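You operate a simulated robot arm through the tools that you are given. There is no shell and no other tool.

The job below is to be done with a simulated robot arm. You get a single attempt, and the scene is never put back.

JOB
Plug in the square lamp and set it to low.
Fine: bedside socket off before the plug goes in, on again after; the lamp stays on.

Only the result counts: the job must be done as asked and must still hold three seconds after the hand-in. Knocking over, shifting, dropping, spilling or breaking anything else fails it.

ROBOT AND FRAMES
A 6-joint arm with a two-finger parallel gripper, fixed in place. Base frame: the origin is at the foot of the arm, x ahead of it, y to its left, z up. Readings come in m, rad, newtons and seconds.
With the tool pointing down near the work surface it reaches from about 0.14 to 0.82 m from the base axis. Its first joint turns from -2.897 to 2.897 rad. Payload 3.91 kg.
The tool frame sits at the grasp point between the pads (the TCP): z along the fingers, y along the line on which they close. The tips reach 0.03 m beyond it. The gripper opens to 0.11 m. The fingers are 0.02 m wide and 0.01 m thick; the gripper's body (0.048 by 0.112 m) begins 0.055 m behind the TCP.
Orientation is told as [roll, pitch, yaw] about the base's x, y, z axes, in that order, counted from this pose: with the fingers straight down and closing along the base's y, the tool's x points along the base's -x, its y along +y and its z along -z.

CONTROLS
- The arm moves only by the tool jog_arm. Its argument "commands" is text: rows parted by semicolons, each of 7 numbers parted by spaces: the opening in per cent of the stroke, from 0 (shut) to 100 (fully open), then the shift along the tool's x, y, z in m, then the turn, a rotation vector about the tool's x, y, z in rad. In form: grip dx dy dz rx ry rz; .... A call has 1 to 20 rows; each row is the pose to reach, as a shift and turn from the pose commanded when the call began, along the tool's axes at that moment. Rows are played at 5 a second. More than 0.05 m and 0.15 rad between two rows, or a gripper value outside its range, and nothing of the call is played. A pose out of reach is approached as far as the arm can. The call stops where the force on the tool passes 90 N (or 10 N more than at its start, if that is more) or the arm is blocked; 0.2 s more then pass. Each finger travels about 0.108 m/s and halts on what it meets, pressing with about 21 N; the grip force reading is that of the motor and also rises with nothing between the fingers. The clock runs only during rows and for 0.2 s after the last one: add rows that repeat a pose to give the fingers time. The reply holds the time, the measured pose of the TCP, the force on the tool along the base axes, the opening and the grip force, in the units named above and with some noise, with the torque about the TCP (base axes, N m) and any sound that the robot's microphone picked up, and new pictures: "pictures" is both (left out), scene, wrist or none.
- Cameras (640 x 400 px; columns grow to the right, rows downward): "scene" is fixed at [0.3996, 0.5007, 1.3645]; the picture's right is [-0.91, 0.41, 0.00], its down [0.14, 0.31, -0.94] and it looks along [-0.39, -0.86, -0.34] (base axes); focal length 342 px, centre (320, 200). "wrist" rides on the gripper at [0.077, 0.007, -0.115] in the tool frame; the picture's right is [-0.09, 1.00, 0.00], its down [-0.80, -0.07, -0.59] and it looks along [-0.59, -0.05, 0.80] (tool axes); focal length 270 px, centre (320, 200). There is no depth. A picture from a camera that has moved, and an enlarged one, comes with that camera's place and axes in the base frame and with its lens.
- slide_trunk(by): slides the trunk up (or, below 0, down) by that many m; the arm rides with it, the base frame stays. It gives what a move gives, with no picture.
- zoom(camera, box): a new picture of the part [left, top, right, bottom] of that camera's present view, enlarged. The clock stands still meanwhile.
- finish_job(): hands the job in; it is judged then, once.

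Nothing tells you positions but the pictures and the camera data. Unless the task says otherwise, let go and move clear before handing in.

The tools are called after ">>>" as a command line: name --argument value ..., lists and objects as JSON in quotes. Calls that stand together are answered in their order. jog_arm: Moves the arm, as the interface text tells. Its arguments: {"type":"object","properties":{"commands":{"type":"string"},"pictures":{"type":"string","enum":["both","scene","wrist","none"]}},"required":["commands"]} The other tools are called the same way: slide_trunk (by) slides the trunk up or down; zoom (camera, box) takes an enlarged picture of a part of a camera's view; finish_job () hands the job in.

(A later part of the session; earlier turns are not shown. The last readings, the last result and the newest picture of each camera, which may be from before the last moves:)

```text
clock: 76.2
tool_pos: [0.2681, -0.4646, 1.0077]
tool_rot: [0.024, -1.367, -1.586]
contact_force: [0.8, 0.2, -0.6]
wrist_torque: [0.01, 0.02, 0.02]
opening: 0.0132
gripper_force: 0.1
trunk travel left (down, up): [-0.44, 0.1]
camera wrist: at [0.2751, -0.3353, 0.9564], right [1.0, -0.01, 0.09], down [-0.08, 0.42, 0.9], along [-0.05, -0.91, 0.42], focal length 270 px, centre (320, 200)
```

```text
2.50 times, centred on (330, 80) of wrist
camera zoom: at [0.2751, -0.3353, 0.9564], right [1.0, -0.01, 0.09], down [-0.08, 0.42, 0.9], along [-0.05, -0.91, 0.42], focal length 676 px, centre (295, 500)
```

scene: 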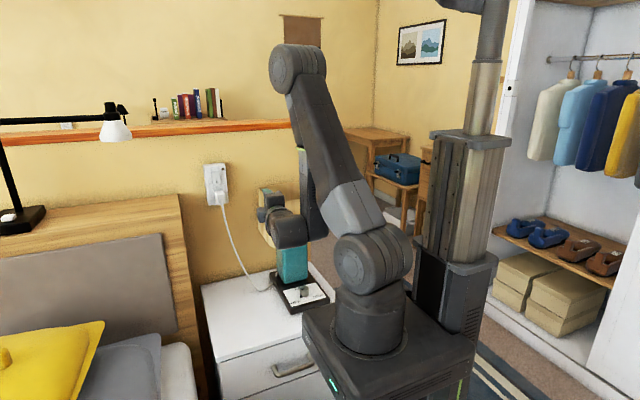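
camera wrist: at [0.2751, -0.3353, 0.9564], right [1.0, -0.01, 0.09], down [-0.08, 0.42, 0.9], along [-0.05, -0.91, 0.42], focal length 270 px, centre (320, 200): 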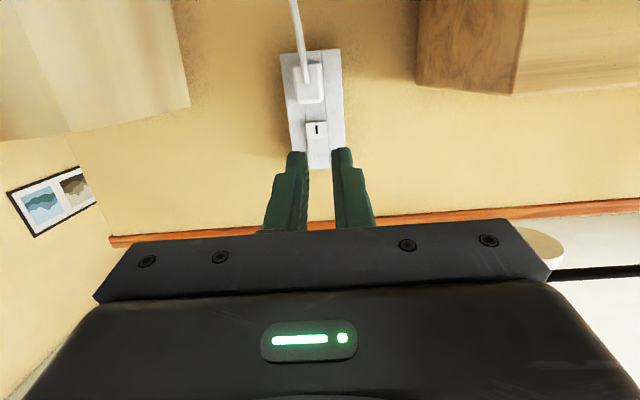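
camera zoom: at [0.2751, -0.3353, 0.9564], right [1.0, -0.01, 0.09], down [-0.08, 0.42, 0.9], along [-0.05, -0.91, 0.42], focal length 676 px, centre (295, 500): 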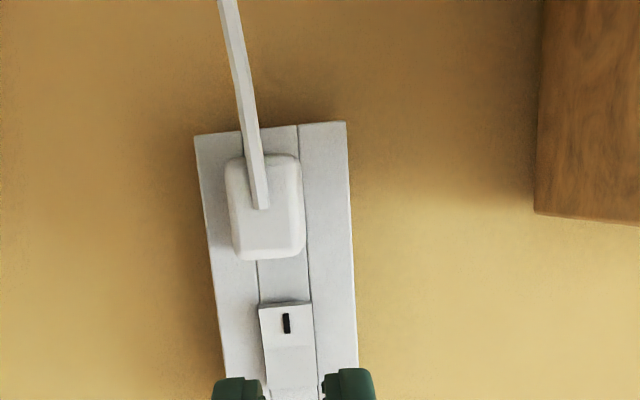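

The plug's rear sits ~3 mm toward -x (slightly cocked). I'll line the two fingertips up on its rear face, one on each side of the cord, and push straight in to square and seat it.

>>> jog_arm --commands "12 0.0026 -0.0022 0.0327 0 0 0; 12 0.0051 -0.0045 0.0654 0 0 0; 12 0.0077 -0.0067 0.098 0 0 0; 12 0.0102 -0.009 0.125 0 0 0; 12 0.0102 -0.009 0.125 0 0 0" --pictures "wrist"

>>> zoom --camera "wrist" --box '[250, 60, 390, 220]'

```text
clock: 77.4
tool_pos: [0.2615, -0.5843, 0.9717]
tool_rot: [0.024, -1.369, -1.585]
contact_force: [-0.5, 0.6, 0.9]
wrist_torque: [-0.01, -0.02, 0.0]
opening: 0.0135
gripper_force: 0.1
trunk travel left (down, up): [-0.44, 0.1]
camera wrist: at [0.2694, -0.455, 0.9192], right [1.0, -0.01, 0.09], down [-0.08, 0.42, 0.9], along [-0.05, -0.91, 0.42], focal length 270 px, centre (320, 200)
```

wrist: 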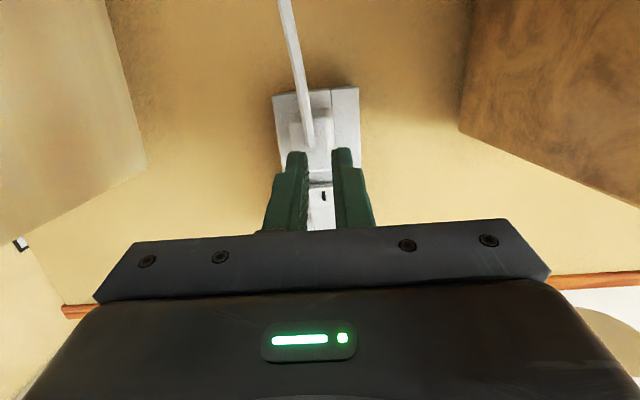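

```text
2.50 times, centred on (320, 140) of wrist
camera zoom: at [0.2694, -0.455, 0.9192], right [1.0, -0.01, 0.09], down [-0.08, 0.42, 0.9], along [-0.05, -0.91, 0.42], focal length 676 px, centre (320, 350)
```

zoom: 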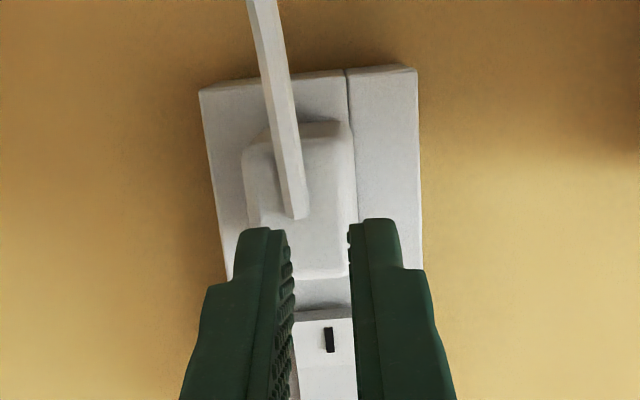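

>>> jog_arm --commands "12 -0.002 -0.004 0.0098 0 0 0; 12 -0.0041 -0.004 0.0196 0 0 0; 12 -0.0051 -0.004 0.0245 0 0 0; 12 -0.0055 -0.004 0.0265 0 0 0; 12 -0.0055 -0.004 0.0265 0 0 0" --pictures "wrist"

>>> zoom --camera "wrist" --box '[250, 60, 390, 220]'

```text
clock: 78.6
tool_pos: [0.2564, -0.6102, 0.9723]
tool_rot: [0.021, -1.368, -1.584]
contact_force: [0.4, 13.0, 1.7]
wrist_torque: [-0.05, 0.02, -0.01]
opening: 0.0133
gripper_force: 0.3
trunk travel left (down, up): [-0.44, 0.1]
camera wrist: at [0.2642, -0.481, 0.9209], right [1.0, -0.01, 0.09], down [-0.08, 0.42, 0.9], along [-0.05, -0.91, 0.42], focal length 270 px, centre (320, 200)
```

wrist: 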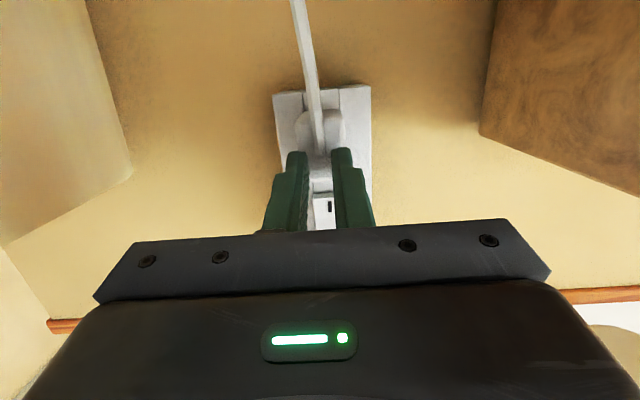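

```text
2.50 times, centred on (320, 140) of wrist
camera zoom: at [0.2642, -0.481, 0.9209], right [1.0, -0.01, 0.09], down [-0.08, 0.42, 0.9], along [-0.05, -0.91, 0.42], focal length 676 px, centre (320, 350)
```

zoom: 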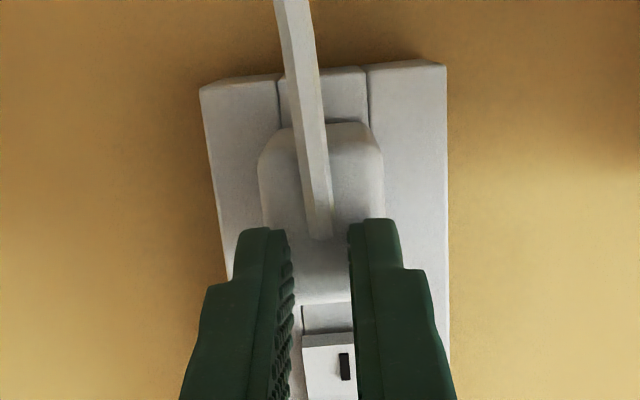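

Contact at the rear face (13 N). I'll push on in 1 mm steps and see whether it advances.

>>> jog_arm --commands "12 -0.0002 0 0.001 0 0 0; 12 -0.0004 0 0.002 0 0 0; 12 -0.0004 0 0.002 0 0 0" --pictures "none"

>>> jog_arm --commands "12 -0.0002 0 0.001 0 0 0; 12 -0.0004 0 0.002 0 0 0; 12 -0.0004 0 0.002 0 0 0" --pictures "wrist"

>>> zoom --camera "wrist" --box '[250, 60, 390, 220]'

```text
clock: 79.4
tool_pos: [0.2565, -0.6113, 0.9727]
tool_rot: [0.015, -1.367, -1.577]
contact_force: [0.7, 35.8, -5.8]
wrist_torque: [0.1, -0.02, -0.05]
opening: 0.0134
gripper_force: 0.4
trunk travel left (down, up): [-0.44, 0.1]
```

```text
clock: 80.2
tool_pos: [0.2562, -0.6092, 0.9735]
tool_rot: [0.012, -1.368, -1.576]
contact_force: [0.7, 49.5, -8.4]
wrist_torque: [0.09, 0.0, -0.03]
opening: 0.0132
gripper_force: 0.3
trunk travel left (down, up): [-0.44, 0.1]
camera wrist: at [0.2638, -0.4812, 0.9216], right [1.0, -0.01, 0.09], down [-0.08, 0.42, 0.9], along [-0.05, -0.91, 0.42], focal length 270 px, centre (320, 200)
```

wrist: 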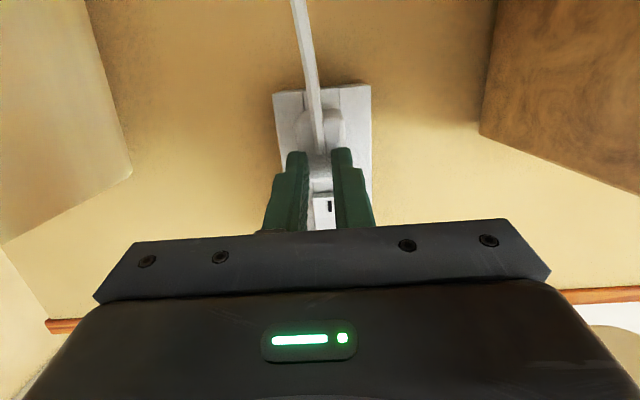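

```text
2.50 times, centred on (320, 140) of wrist
camera zoom: at [0.2638, -0.4812, 0.9216], right [1.0, -0.01, 0.09], down [-0.08, 0.42, 0.9], along [-0.05, -0.91, 0.42], focal length 676 px, centre (320, 350)
```

zoom: 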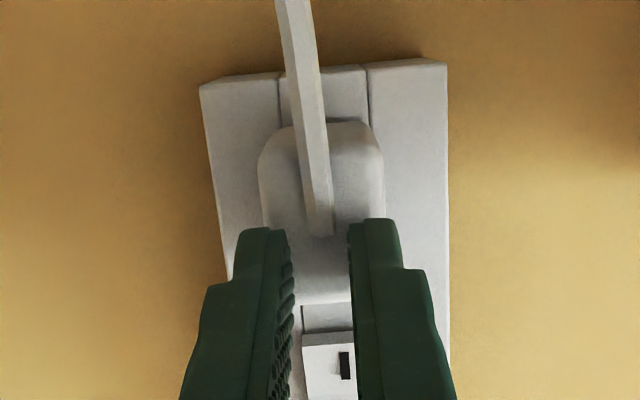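

The plug doesn't move even at 50 N, and the rear face position matches a flush 40 mm body. I'll back off and double-check the seam from the scene camera.

>>> jog_arm --commands "12 0.004 0 -0.02 0 0 0; 12 0.0082 0 -0.04 0 0 0; 12 0.0142 0 -0.07 0 0 0; 12 0.0203 0.02 -0.1 0 0 0; 12 0.0203 0.06 -0.12 0 0 0; 12 0.0203 0.1 -0.14 0 0 0" --pictures "both"

>>> zoom --camera "scene" --box '[205, 182, 235, 207]'

>>> zoom --camera "wrist" --box '[190, 20, 310, 140]'

```text
clock: 81.6
tool_pos: [0.3561, -0.4745, 0.9819]
tool_rot: [0.02, -1.369, -1.583]
contact_force: [0.5, -0.1, -0.6]
wrist_torque: [-0.04, -0.01, 0.0]
opening: 0.0135
gripper_force: 0.1
trunk travel left (down, up): [-0.44, 0.1]
camera wrist: at [0.3636, -0.3459, 0.9292], right [1.0, -0.01, 0.09], down [-0.08, 0.42, 0.9], along [-0.05, -0.91, 0.42], focal length 270 px, centre (320, 200)
```

scene: 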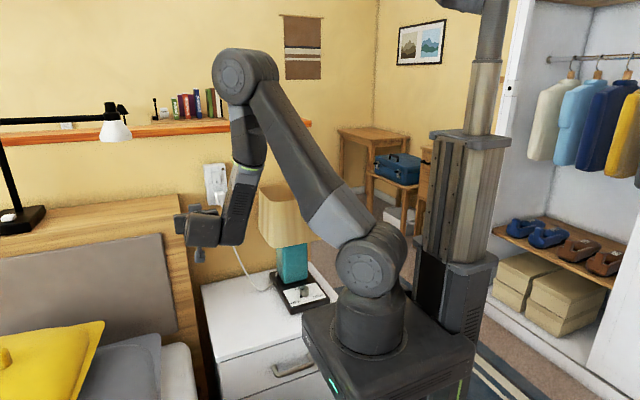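
wrist: 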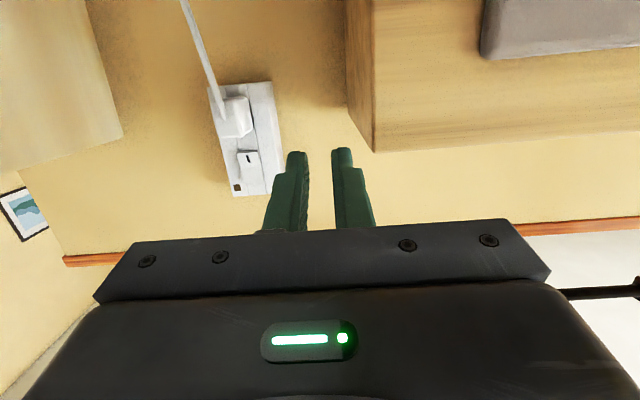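

```text
16.00 times, centred on (220, 194) of scene
camera zoom: at [0.3996, 0.5007, 1.3645], right [-0.91, 0.41, 0.0], down [0.14, 0.31, -0.94], along [-0.39, -0.86, -0.34], focal length 5465 px, centre (1920, 288)
```

zoom: 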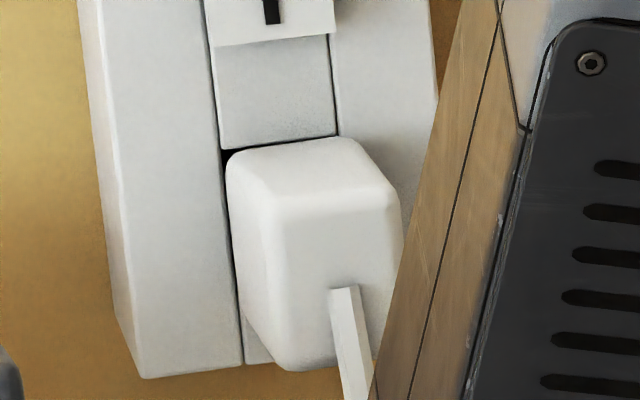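

```text
3.33 times, centred on (250, 80) of wrist
camera zoom: at [0.3636, -0.3459, 0.9292], right [1.0, -0.01, 0.09], down [-0.08, 0.42, 0.9], along [-0.05, -0.91, 0.42], focal length 901 px, centre (553, 600)
```

zoom: 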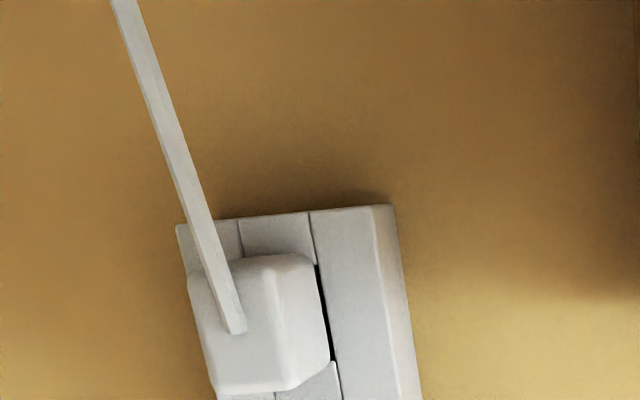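

The seam measurements agree with the plug being flush (front at y ≈ -0.682, rear at -0.642). Now I'll line up closed fingertips on the rocker's lower (marked) end to switch the socket on.

>>> jog_arm --commands "0 -0.02 -0.019 0.01 0 0 0; 0 -0.035 -0.038 0.025 0 0 0; 0 -0.0495 -0.06 0.04 0 0 0; 0 -0.0495 -0.08 0.06 0 0 0; 0 -0.0495 -0.095 0.08 0 0 0; 0 -0.0495 -0.095 0.0975 0 0 0; 0 -0.0495 -0.095 0.0975 0 0 0" --pictures "wrist"

>>> zoom --camera "wrist" --box '[250, 40, 390, 200]'

>>> zoom --camera "scene" --box '[180, 150, 260, 230]'

```text
clock: 83.2
tool_pos: [0.2612, -0.5816, 1.0099]
tool_rot: [0.021, -1.368, -1.585]
contact_force: [0.3, -0.5, 0.8]
wrist_torque: [-0.01, 0.01, -0.01]
opening: 0.0
gripper_force: 21.3
trunk travel left (down, up): [-0.44, 0.1]
camera wrist: at [0.2684, -0.4526, 0.9582], right [1.0, -0.01, 0.09], down [-0.08, 0.42, 0.9], along [-0.05, -0.91, 0.42], focal length 270 px, centre (320, 200)
```

wrist: 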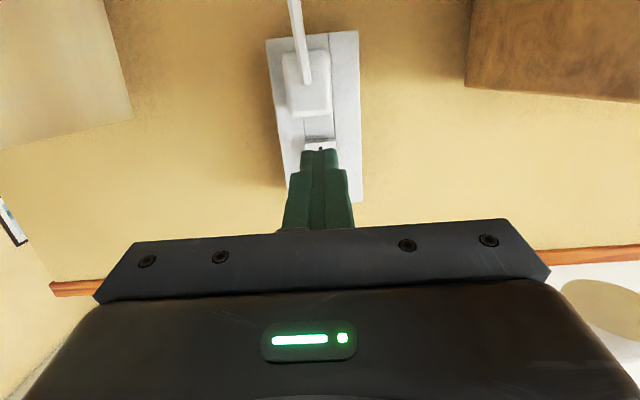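

```text
2.50 times, centred on (320, 120) of wrist
camera zoom: at [0.2684, -0.4526, 0.9582], right [1.0, -0.01, 0.09], down [-0.08, 0.42, 0.9], along [-0.05, -0.91, 0.42], focal length 676 px, centre (320, 400)
```

zoom: 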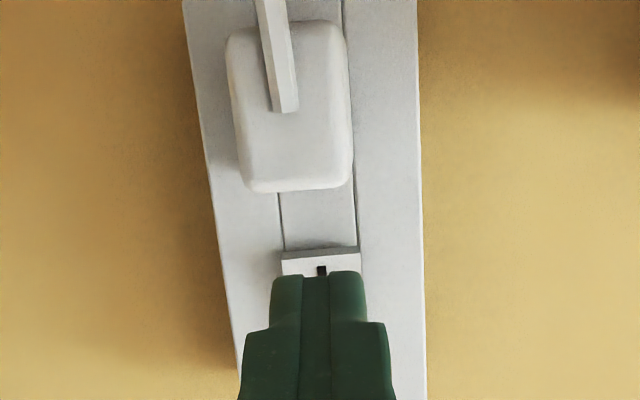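

```text
5.00 times, centred on (220, 190) of scene
camera zoom: at [0.3996, 0.5007, 1.3645], right [-0.91, 0.41, 0.0], down [0.14, 0.31, -0.94], along [-0.39, -0.86, -0.34], focal length 1708 px, centre (820, 250)
```

zoom: 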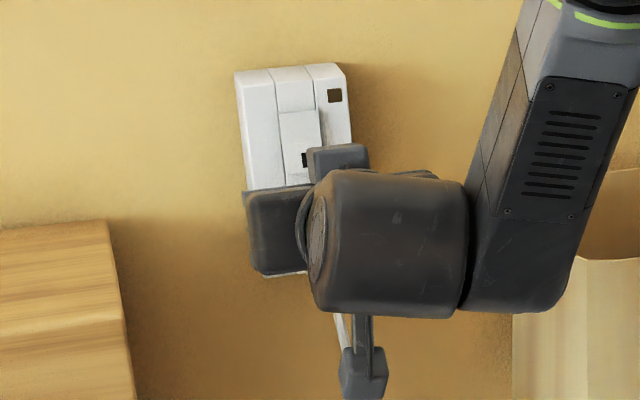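

Plug is steady and the fingers are centred on the rocker's lower end. Pressing in.

>>> jog_arm --commands "0 -0.002 0 0.0098 0 0 0; 0 -0.004 0 0.0196 0 0 0; 0 -0.006 0 0.0294 0 0 0; 0 -0.008 0 0.0392 0 0 0; 0 -0.0086 0 0.0421 0 0 0; 0 -0.0092 0 0.045 0 0 0; 0 -0.0092 0 0.045 0 0 0" --pictures "wrist"

>>> zoom --camera "wrist" --box '[240, 60, 400, 240]'

```text
clock: 84.8
tool_pos: [0.2603, -0.6248, 1.0099]
tool_rot: [0.021, -1.369, -1.588]
contact_force: [0.0, 0.7, 0.0]
wrist_torque: [0.03, 0.0, -0.01]
opening: 0.0
gripper_force: 20.8
trunk travel left (down, up): [-0.44, 0.1]
camera wrist: at [0.2675, -0.4972, 0.9578], right [1.0, -0.01, 0.09], down [-0.08, 0.42, 0.9], along [-0.05, -0.91, 0.42], focal length 270 px, centre (320, 200)
```

wrist: 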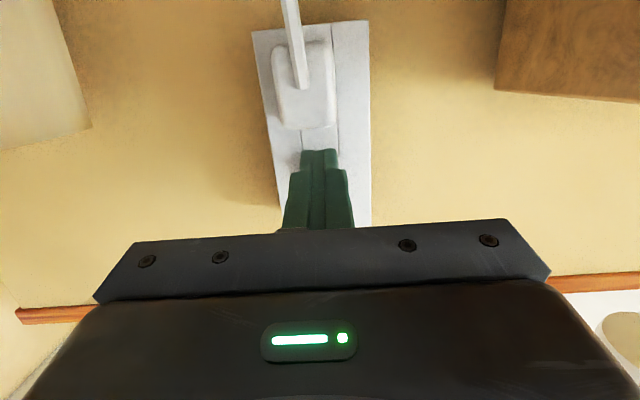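

```text
2.22 times, centred on (320, 150) of wrist
camera zoom: at [0.2675, -0.4972, 0.9578], right [1.0, -0.01, 0.09], down [-0.08, 0.42, 0.9], along [-0.05, -0.91, 0.42], focal length 601 px, centre (320, 311)
```

zoom: 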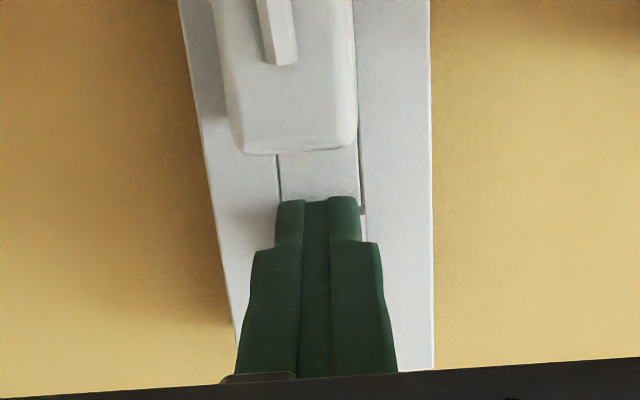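

>>> jog_arm --commands "0 -0.0004 0 0.002 0 0 0; 0 -0.0008 0 0.0039 0 0 0; 0 -0.0012 0 0.0059 0 0 0; 0 -0.0016 0 0.0078 0 0 0; 0 -0.0016 0 0.0078 0 0 0" --pictures "wrist"

>>> zoom --camera "wrist" --box '[240, 60, 400, 240]'

>>> zoom --camera "scene" --box '[190, 150, 270, 230]'

```text
clock: 86.0
tool_pos: [0.2602, -0.6345, 1.0119]
tool_rot: [0.023, -1.368, -1.59]
contact_force: [-0.8, 0.0, 0.3]
wrist_torque: [-0.02, -0.02, 0.02]
opening: 0.0
gripper_force: 21.1
trunk travel left (down, up): [-0.44, 0.1]
camera wrist: at [0.2685, -0.5062, 0.958], right [1.0, -0.01, 0.09], down [-0.08, 0.42, 0.9], along [-0.05, -0.91, 0.42], focal length 270 px, centre (320, 200)
```

wrist: 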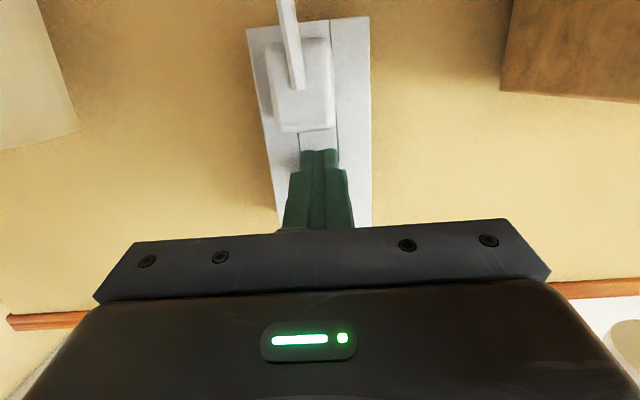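

```text
2.22 times, centred on (320, 150) of wrist
camera zoom: at [0.2685, -0.5062, 0.958], right [1.0, -0.01, 0.09], down [-0.08, 0.42, 0.9], along [-0.05, -0.91, 0.42], focal length 601 px, centre (320, 311)
```

zoom: 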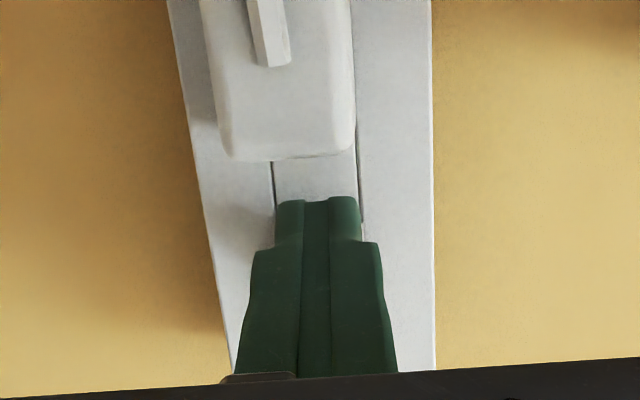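

```text
5.00 times, centred on (230, 190) of scene
camera zoom: at [0.3996, 0.5007, 1.3645], right [-0.91, 0.41, 0.0], down [0.14, 0.31, -0.94], along [-0.39, -0.86, -0.34], focal length 1708 px, centre (770, 250)
```

zoom: 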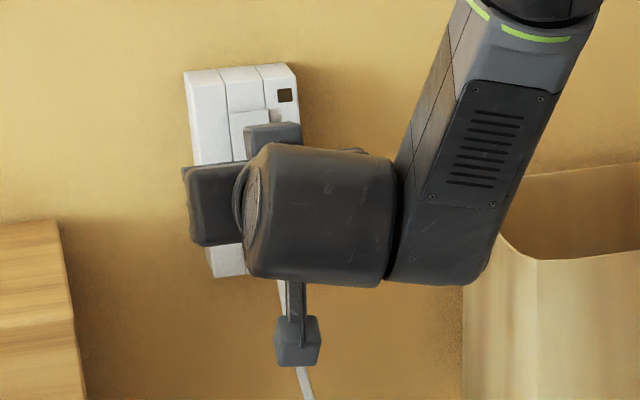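

>>> jog_arm --commands "0 -0.0004 0 0.002 0 0 0; 0 -0.0008 0 0.0039 0 0 0; 0 -0.0012 0 0.0059 0 0 0; 0 -0.0012 0 0.0059 0 0 0" --pictures "none"

>>> zoom --camera "scene" --box '[190, 150, 270, 230]'

```text
clock: 87.0
tool_pos: [0.2599, -0.6416, 1.0106]
tool_rot: [0.023, -1.367, -1.589]
contact_force: [-0.6, 1.0, 0.2]
wrist_torque: [0.03, -0.02, -0.02]
opening: 0.0001
gripper_force: 21.1
trunk travel left (down, up): [-0.44, 0.1]
```

```text
5.00 times, centred on (230, 190) of scene
camera zoom: at [0.3996, 0.5007, 1.3645], right [-0.91, 0.41, 0.0], down [0.14, 0.31, -0.94], along [-0.39, -0.86, -0.34], focal length 1708 px, centre (770, 250)
```

zoom: 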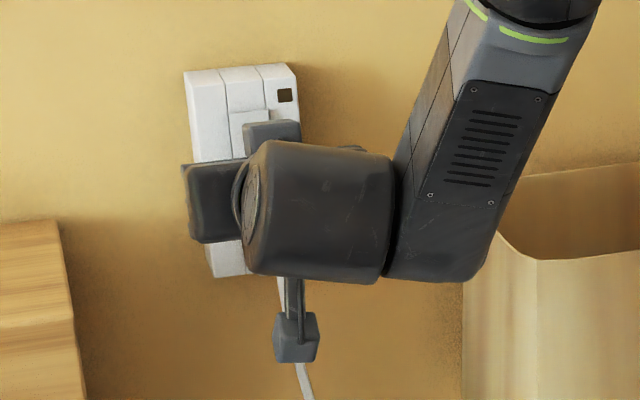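

>>> jog_arm --commands "0 -0.0003 0 0.0015 0 0 0; 0 -0.0006 0 0.003 0 0 0; 0 -0.0009 0 0.0045 0 0 0; 0 -0.0012 0 0.006 0 0 0; 0 -0.0012 0 0.006 0 0 0" --pictures "wrist"

>>> zoom --camera "scene" --box '[190, 150, 270, 230]'

>>> zoom --camera "wrist" --box '[240, 60, 400, 240]'

```text
clock: 88.2
tool_pos: [0.2612, -0.6451, 1.0111]
tool_rot: [0.024, -1.37, -1.588]
contact_force: [-0.3, -0.3, 0.0]
wrist_torque: [0.02, 0.01, -0.03]
opening: 0.0001
gripper_force: 20.7
trunk travel left (down, up): [-0.44, 0.1]
camera wrist: at [0.2688, -0.5173, 0.9584], right [1.0, -0.01, 0.09], down [-0.08, 0.42, 0.9], along [-0.05, -0.91, 0.42], focal length 270 px, centre (320, 200)
```

wrist: 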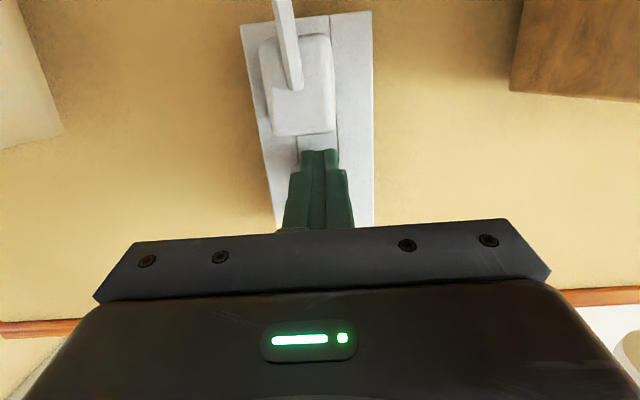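

```text
5.00 times, centred on (230, 190) of scene
camera zoom: at [0.3996, 0.5007, 1.3645], right [-0.91, 0.41, 0.0], down [0.14, 0.31, -0.94], along [-0.39, -0.86, -0.34], focal length 1708 px, centre (770, 250)
```

zoom: 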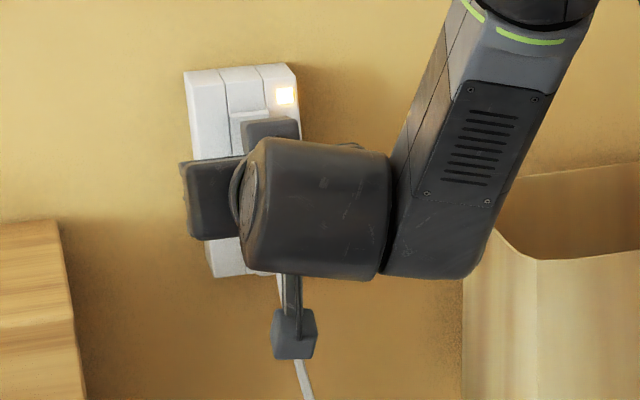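

```text
2.22 times, centred on (320, 150) of wrist
camera zoom: at [0.2688, -0.5173, 0.9584], right [1.0, -0.01, 0.09], down [-0.08, 0.42, 0.9], along [-0.05, -0.91, 0.42], focal length 601 px, centre (320, 311)
```

zoom: 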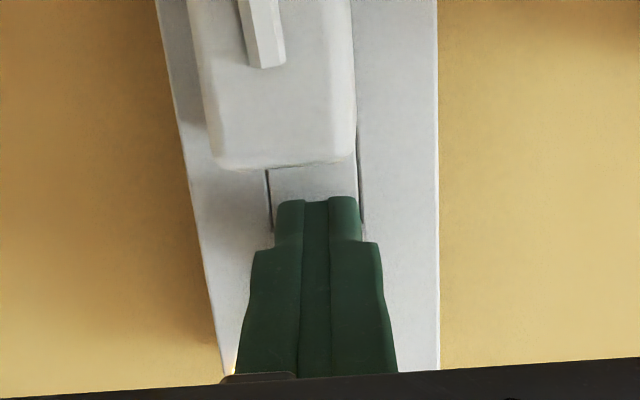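

The indicator is lit: the socket is on again with the plug in. I'll retreat straight back, then go to the dial.

>>> jog_arm --commands "0 0.004 0 -0.0196 0 0 0; 0 0.012 0 -0.0588 0 0 0; 0 0.02 0 -0.098 0 0 0; 0 0.03 0 -0.147 0 0 0; 0 0.04 0 -0.196 0 0 0" --pictures "both"

>>> zoom --camera "wrist" --box '[250, 0, 390, 160]'

>>> zoom --camera "scene" --box '[180, 150, 340, 330]'

```text
clock: 89.4
tool_pos: [0.2583, -0.4454, 1.012]
tool_rot: [0.025, -1.369, -1.591]
contact_force: [-0.1, 0.3, 0.8]
wrist_torque: [-0.02, 0.04, -0.01]
opening: 0.0
gripper_force: 21.1
trunk travel left (down, up): [-0.44, 0.1]
camera wrist: at [0.267, -0.3168, 0.9596], right [1.0, -0.01, 0.09], down [-0.08, 0.42, 0.9], along [-0.05, -0.91, 0.42], focal length 270 px, centre (320, 200)
```

scene: 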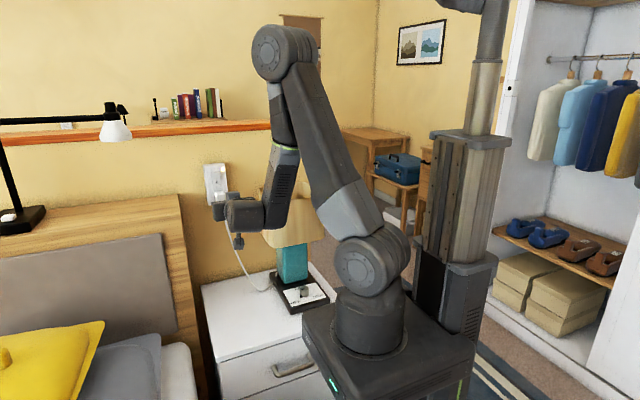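
wrist: 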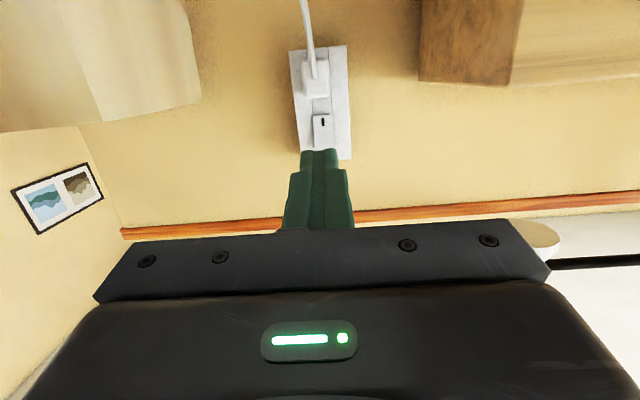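

```text
2.50 times, centred on (320, 80) of wrist
camera zoom: at [0.267, -0.3168, 0.9596], right [1.0, -0.01, 0.09], down [-0.08, 0.42, 0.9], along [-0.05, -0.91, 0.42], focal length 676 px, centre (320, 500)
```

zoom: 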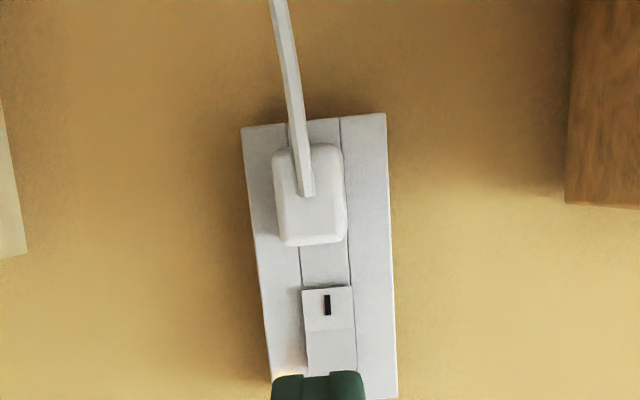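

```text
2.22 times, centred on (260, 240) of scene
camera zoom: at [0.3996, 0.5007, 1.3645], right [-0.91, 0.41, 0.0], down [0.14, 0.31, -0.94], along [-0.39, -0.86, -0.34], focal length 759 px, centre (453, 111)
```

zoom: 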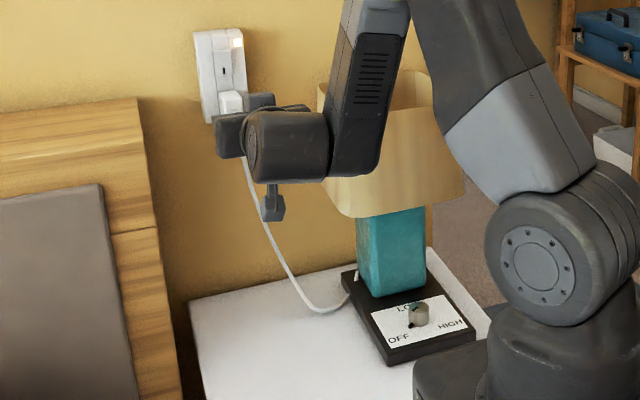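

Indicator on, plug in. Next I'll tip the tool to 20° from vertical (leaning away from the shade) and move over toward the dial.

>>> jog_arm --commands "0 0.0013 0 -0.0063 0 0.146 0; 0 0.0026 0 -0.0126 0 0.291 0; 0 0.0039 0 -0.0189 0 0.437 0; 0 0.0051 0 -0.0251 0 0.583 0; 0 0.0064 0 -0.0314 0 0.729 0; 0 0.0077 0 -0.0377 0 0.874 0; 0 0.009 0 -0.044 0 1.02 0" --pictures "none"

>>> jog_arm --commands "50 0 -0.04 0 0 0 0; 50 0 -0.08 0 0 0 0; 50 0 -0.12 0.01 0 0 0; 50 0.01 -0.16 0.04 0 0 0; 50 0.02 -0.2 0.07 0 0 0; 50 0.0376 -0.236 0.1 0 0 0; 50 0.0376 -0.236 0.1 0 0 0" --pictures "both"

```text
clock: 91.0
tool_pos: [0.2582, -0.4015, 1.0089]
tool_rot: [0.005, -0.346, -1.564]
contact_force: [0.5, -0.7, -0.7]
wrist_torque: [0.01, 0.02, 0.01]
opening: 0.0
gripper_force: 20.8
trunk travel left (down, up): [-0.44, 0.1]
```

```text
refused: row 4 steps farther than a row can; nothing moved
```

>>> jog_arm --commands "50 0 -0.04 0 0 0 0; 50 0 -0.08 0 0 0 0; 50 0.005 -0.115 0.015 0 0 0; 50 0.012 -0.15 0.035 0 0 0; 50 0.02 -0.185 0.06 0 0 0; 50 0.029 -0.21 0.08 0 0 0; 50 0.0376 -0.236 0.1 0 0 0; 50 0.0376 -0.236 0.1 0 0 0" --pictures "both"

```text
clock: 92.8
tool_pos: [0.0232, -0.4002, 0.9023]
tool_rot: [0.005, -0.349, -1.567]
contact_force: [-0.1, -0.1, -0.4]
wrist_torque: [0.0, 0.04, -0.02]
opening: 0.0547
gripper_force: 0.1
trunk travel left (down, up): [-0.44, 0.1]
camera wrist: at [0.0297, -0.2874, 0.9839], right [1.0, -0.08, 0.03], down [-0.07, -0.55, 0.83], along [-0.04, -0.83, -0.55], focal length 270 px, centre (320, 200)
```

scene: 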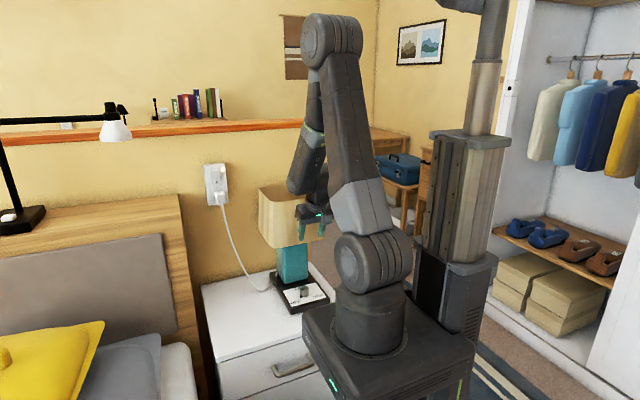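
wrist: 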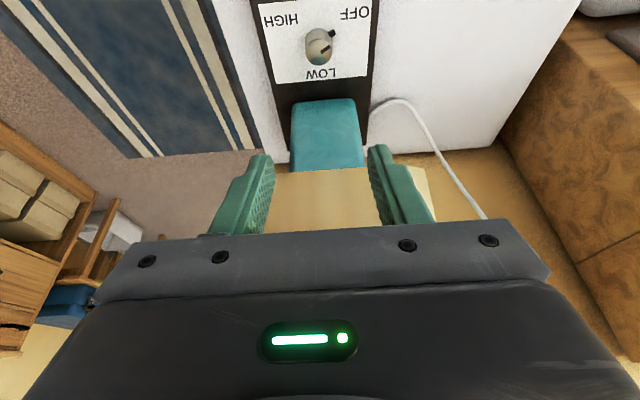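

I can see the dial clearly, with the pointer at OFF. Zooming for its exact position and angle.

>>> zoom --camera "wrist" --box '[250, 0, 390, 90]'

>>> zoom --camera "scene" --box '[180, 150, 350, 330]'

```text
4.44 times, centred on (320, 45) of wrist
camera zoom: at [0.0297, -0.2874, 0.9839], right [1.0, -0.08, 0.03], down [-0.07, -0.55, 0.83], along [-0.04, -0.83, -0.55], focal length 1201 px, centre (320, 889)
```

zoom: 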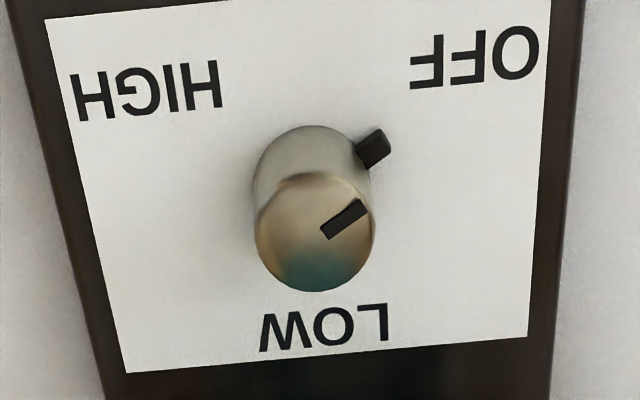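

```text
2.22 times, centred on (265, 240) of scene
camera zoom: at [0.3996, 0.5007, 1.3645], right [-0.91, 0.41, 0.0], down [0.14, 0.31, -0.94], along [-0.39, -0.86, -0.34], focal length 759 px, centre (442, 111)
```

zoom: 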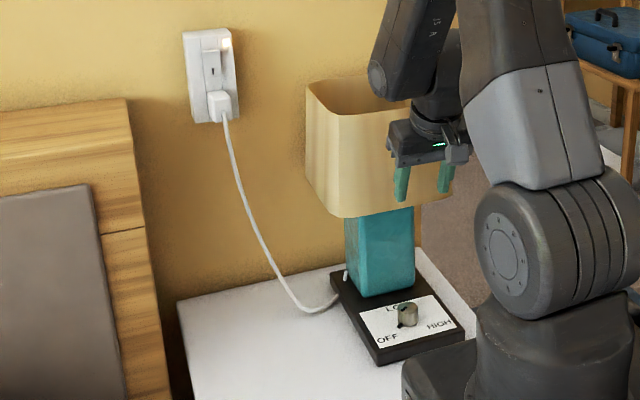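

The dial labels are 120° apart: OFF at about +30°, LOW at -90° (toward the lamp), so the knob must turn 120° clockwise as seen from above. Knob centre ≈ (0.0245, -0.461), top z ≈ 0.654. I'll lower the trunk and turn the tool to begin the first of two 60° twists.

>>> slide_trunk --by -0.18

>>> jog_arm --commands "50 0 0 0 -0.0448 0 -0.123; 50 0 0 0 -0.0896 0 -0.246; 50 0 0 0 -0.1343 0 -0.369; 50 0 0 0 -0.1791 0 -0.492; 50 0 0 0 -0.1791 0 -0.492" --pictures "both"

>>> zoom --camera "wrist" --box '[240, 60, 400, 200]'

```text
clock: 94.8
tool_pos: [0.0237, -0.3998, 0.7223]
tool_rot: [0.006, -0.348, -1.567]
contact_force: [-0.3, -0.3, -0.1]
wrist_torque: [-0.02, -0.03, 0.02]
opening: 0.0549
gripper_force: 0.0
trunk travel left (down, up): [-0.26, 0.28]
```

```text
clock: 96.0
tool_pos: [0.0228, -0.4, 0.7218]
tool_rot: [0.005, -0.352, -1.04]
contact_force: [-0.1, -0.1, 1.0]
wrist_torque: [-0.03, 0.03, -0.05]
opening: 0.0549
gripper_force: 0.1
trunk travel left (down, up): [-0.26, 0.28]
camera wrist: at [-0.0266, -0.2992, 0.8038], right [0.9, 0.43, 0.03], down [0.21, -0.51, 0.83], along [0.38, -0.74, -0.55], focal length 270 px, centre (320, 200)
```

scene: 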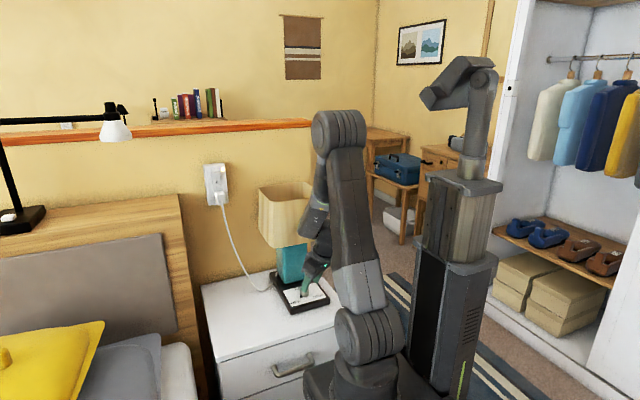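
wrist: 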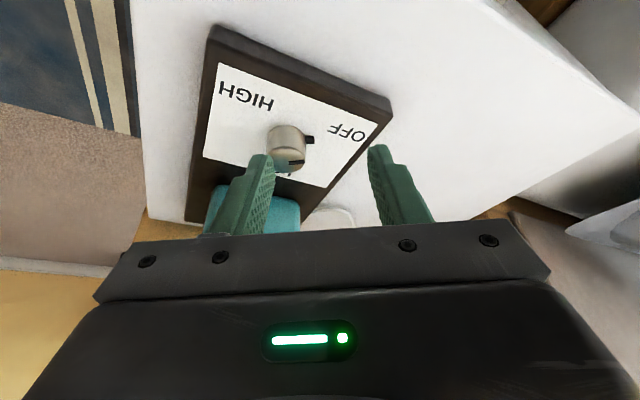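

```text
2.86 times, centred on (320, 130) of wrist
camera zoom: at [-0.0266, -0.2992, 0.8038], right [0.9, 0.43, 0.03], down [0.21, -0.51, 0.83], along [0.38, -0.74, -0.55], focal length 772 px, centre (320, 400)
```

zoom: 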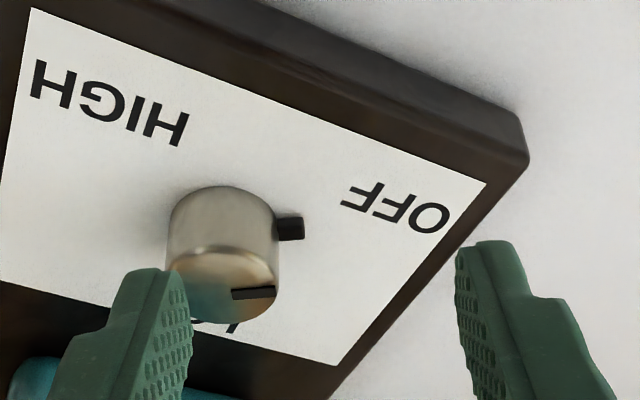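

>>> jog_arm --commands "58 -0.012 -0.015 0.008 0 0 0; 58 -0.0233 -0.0302 0.0159 0 0 0; 58 -0.0233 -0.0302 0.0159 0 0 0" --pictures "both"

>>> zoom --camera "wrist" --box '[240, 60, 400, 200]'

>>> zoom --camera "scene" --box '[230, 180, 370, 320]'

```text
clock: 96.8
tool_pos: [0.0123, -0.4389, 0.7142]
tool_rot: [0.005, -0.352, -1.043]
contact_force: [0.0, 0.3, 0.3]
wrist_torque: [0.02, 0.01, 0.03]
opening: 0.0638
gripper_force: 0.1
trunk travel left (down, up): [-0.26, 0.28]
camera wrist: at [-0.0379, -0.3381, 0.7964], right [0.9, 0.43, 0.03], down [0.21, -0.51, 0.83], along [0.38, -0.74, -0.55], focal length 270 px, centre (320, 200)
```

scene: 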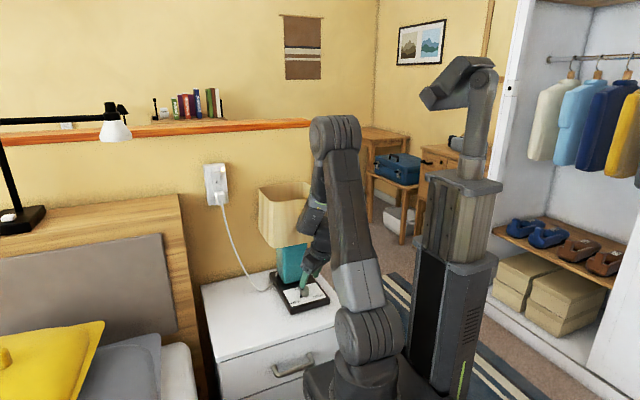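
wrist: 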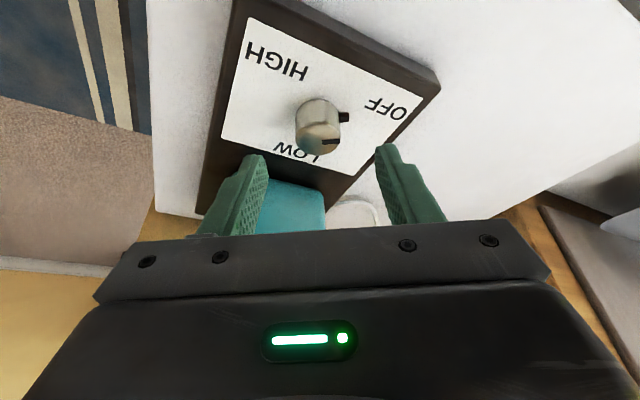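

```text
2.86 times, centred on (320, 130) of wrist
camera zoom: at [-0.0379, -0.3381, 0.7964], right [0.9, 0.43, 0.03], down [0.21, -0.51, 0.83], along [0.38, -0.74, -0.55], focal length 772 px, centre (320, 400)
```

zoom: 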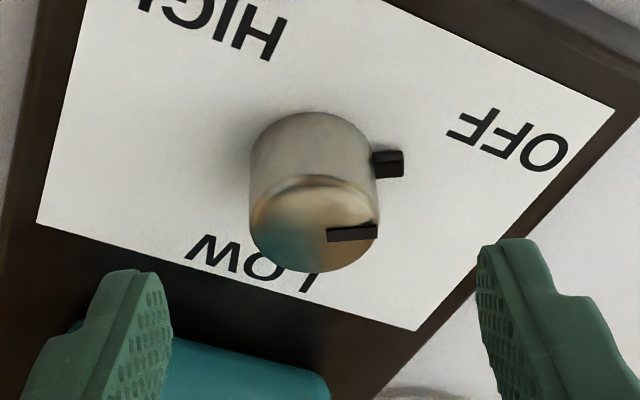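

```text
2.86 times, centred on (300, 250) of scene
camera zoom: at [0.3996, 0.5007, 1.3645], right [-0.91, 0.41, 0.0], down [0.14, 0.31, -0.94], along [-0.39, -0.86, -0.34], focal length 976 px, centre (377, 57)
```

zoom: 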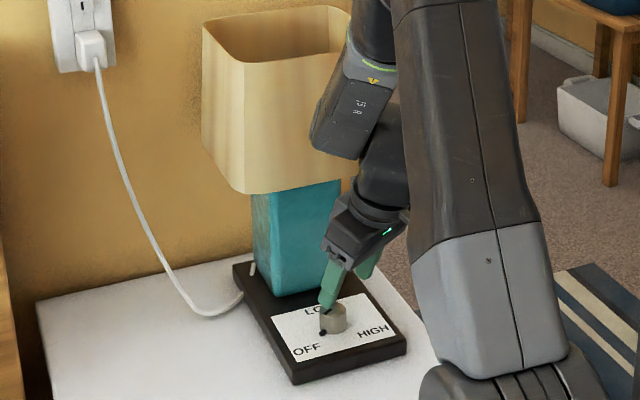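

>>> jog_arm --commands "58 0 -0.0012 0.0125 0 0 0; 58 0 -0.0012 0.025 0 0 0; 58 0 -0.0012 0.0375 0 0 0; 58 0 -0.0012 0.0475 0 0 0; 58 0 -0.0012 0.0475 0 0 0" --pictures "both"

>>> zoom --camera "wrist" --box '[240, 80, 400, 220]'

>>> zoom --camera "scene" --box '[230, 180, 370, 320]'

```text
clock: 98.0
tool_pos: [0.018, -0.4538, 0.6688]
tool_rot: [0.005, -0.35, -1.042]
contact_force: [-0.3, 0.0, 0.1]
wrist_torque: [-0.02, 0.01, -0.02]
opening: 0.0636
gripper_force: 0.1
trunk travel left (down, up): [-0.26, 0.28]
camera wrist: at [-0.0315, -0.3531, 0.7506], right [0.9, 0.43, 0.03], down [0.21, -0.51, 0.83], along [0.38, -0.74, -0.55], focal length 270 px, centre (320, 200)
```

scene: 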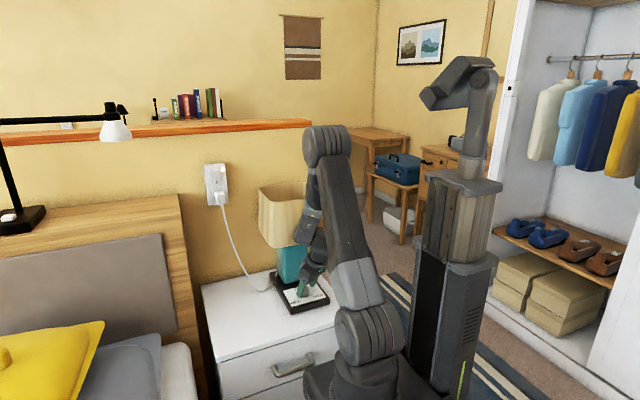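
wrist: 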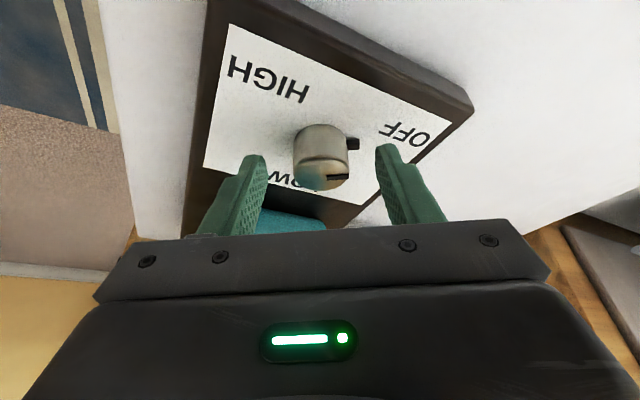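

```text
2.86 times, centred on (320, 150) of wrist
camera zoom: at [-0.0315, -0.3531, 0.7506], right [0.9, 0.43, 0.03], down [0.21, -0.51, 0.83], along [0.38, -0.74, -0.55], focal length 772 px, centre (320, 343)
```

zoom: 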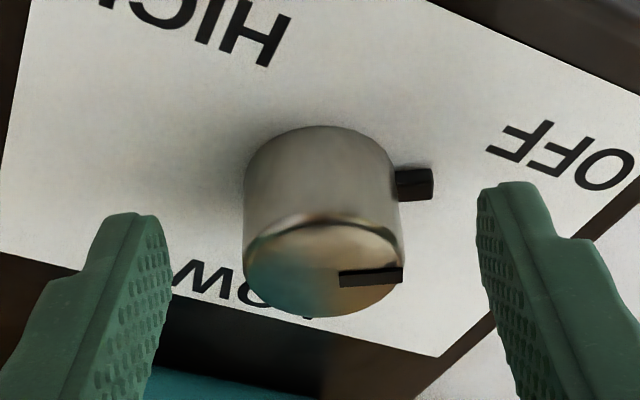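

```text
2.86 times, centred on (300, 250) of scene
camera zoom: at [0.3996, 0.5007, 1.3645], right [-0.91, 0.41, 0.0], down [0.14, 0.31, -0.94], along [-0.39, -0.86, -0.34], focal length 976 px, centre (377, 57)
```

zoom: 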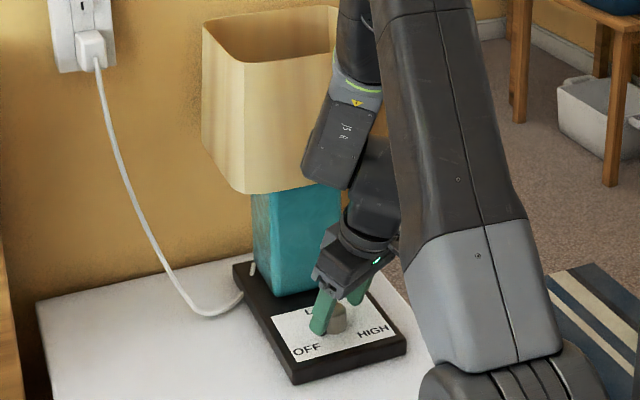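

Fingers are centred on the knob within ~1 mm. I'll raise 4 mm to clear the pointer nub, then close slowly.

>>> jog_arm --commands "50 -0.0014 0.0003 -0.0038 0 0 0; 42 -0.0014 0.0003 -0.0038 0 0 0; 36 -0.0014 0.0003 -0.0038 0 0 0; 34 -0.0014 0.0003 -0.0038 0 0 0; 34 -0.0014 0.0003 -0.0038 0 0 0" --pictures "wrist"

>>> zoom --camera "wrist" --box '[240, 80, 400, 220]'

```text
clock: 99.2
tool_pos: [0.0179, -0.4543, 0.6732]
tool_rot: [0.006, -0.351, -1.044]
contact_force: [-0.3, 0.4, 0.1]
wrist_torque: [0.01, 0.01, -0.01]
opening: 0.0372
gripper_force: 0.2
trunk travel left (down, up): [-0.26, 0.28]
camera wrist: at [-0.0315, -0.353, 0.7552], right [0.9, 0.43, 0.03], down [0.21, -0.51, 0.83], along [0.38, -0.74, -0.55], focal length 270 px, centre (320, 200)
```

wrist: 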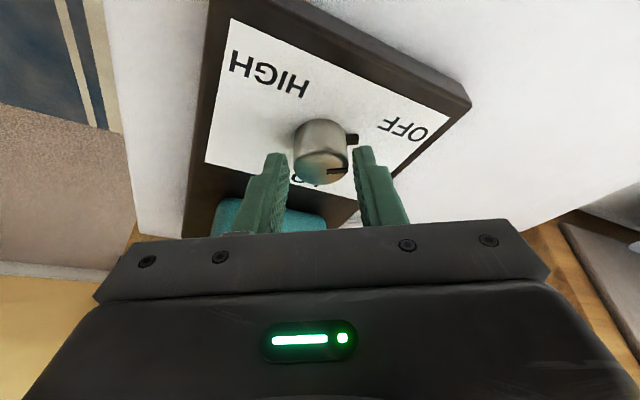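

```text
2.86 times, centred on (320, 150) of wrist
camera zoom: at [-0.0315, -0.353, 0.7552], right [0.9, 0.43, 0.03], down [0.21, -0.51, 0.83], along [0.38, -0.74, -0.55], focal length 772 px, centre (320, 343)
```

zoom: 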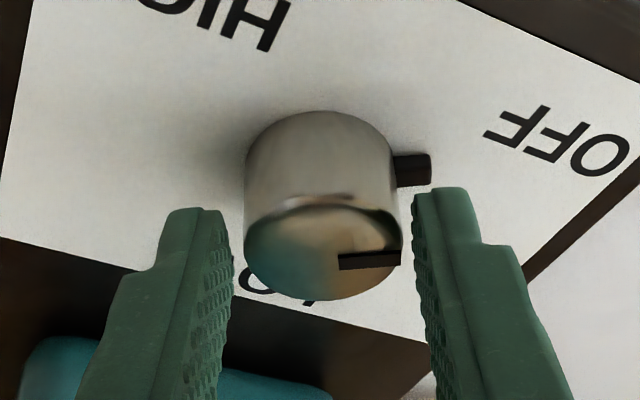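

Nearly centred. Closing on the knob.

>>> jog_arm --commands "31 0 0.0004 0 0 0 0; 28 0 0.0004 0 0 0 0; 20 0 0.0004 0 0 0 0; 0 0 0.0004 0 0 0 0; 0 0 0.0004 0 0 0 0" --pictures "wrist"

>>> zoom --camera "wrist" --box '[240, 80, 400, 220]'

```text
clock: 100.4
tool_pos: [0.0166, -0.4536, 0.6724]
tool_rot: [0.004, -0.351, -1.044]
contact_force: [-1.5, 0.7, -1.5]
wrist_torque: [0.02, 0.03, -0.05]
opening: 0.0329
gripper_force: 44.7
trunk travel left (down, up): [-0.26, 0.28]
camera wrist: at [-0.0312, -0.3529, 0.7552], right [0.9, 0.43, 0.03], down [0.21, -0.51, 0.83], along [0.38, -0.74, -0.55], focal length 270 px, centre (320, 200)
```

wrist: 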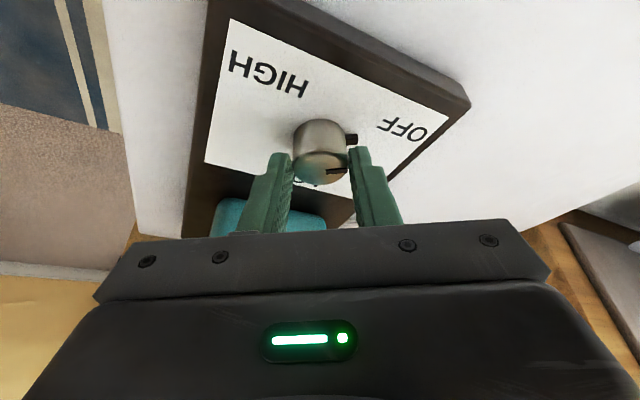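

```text
2.86 times, centred on (320, 150) of wrist
camera zoom: at [-0.0312, -0.3529, 0.7552], right [0.9, 0.43, 0.03], down [0.21, -0.51, 0.83], along [0.38, -0.74, -0.55], focal length 772 px, centre (320, 343)
```

zoom: 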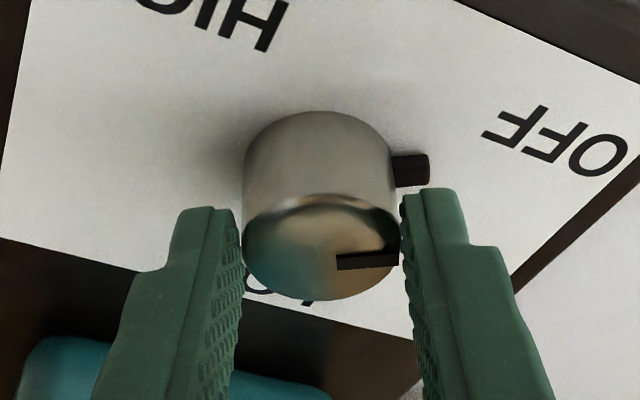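

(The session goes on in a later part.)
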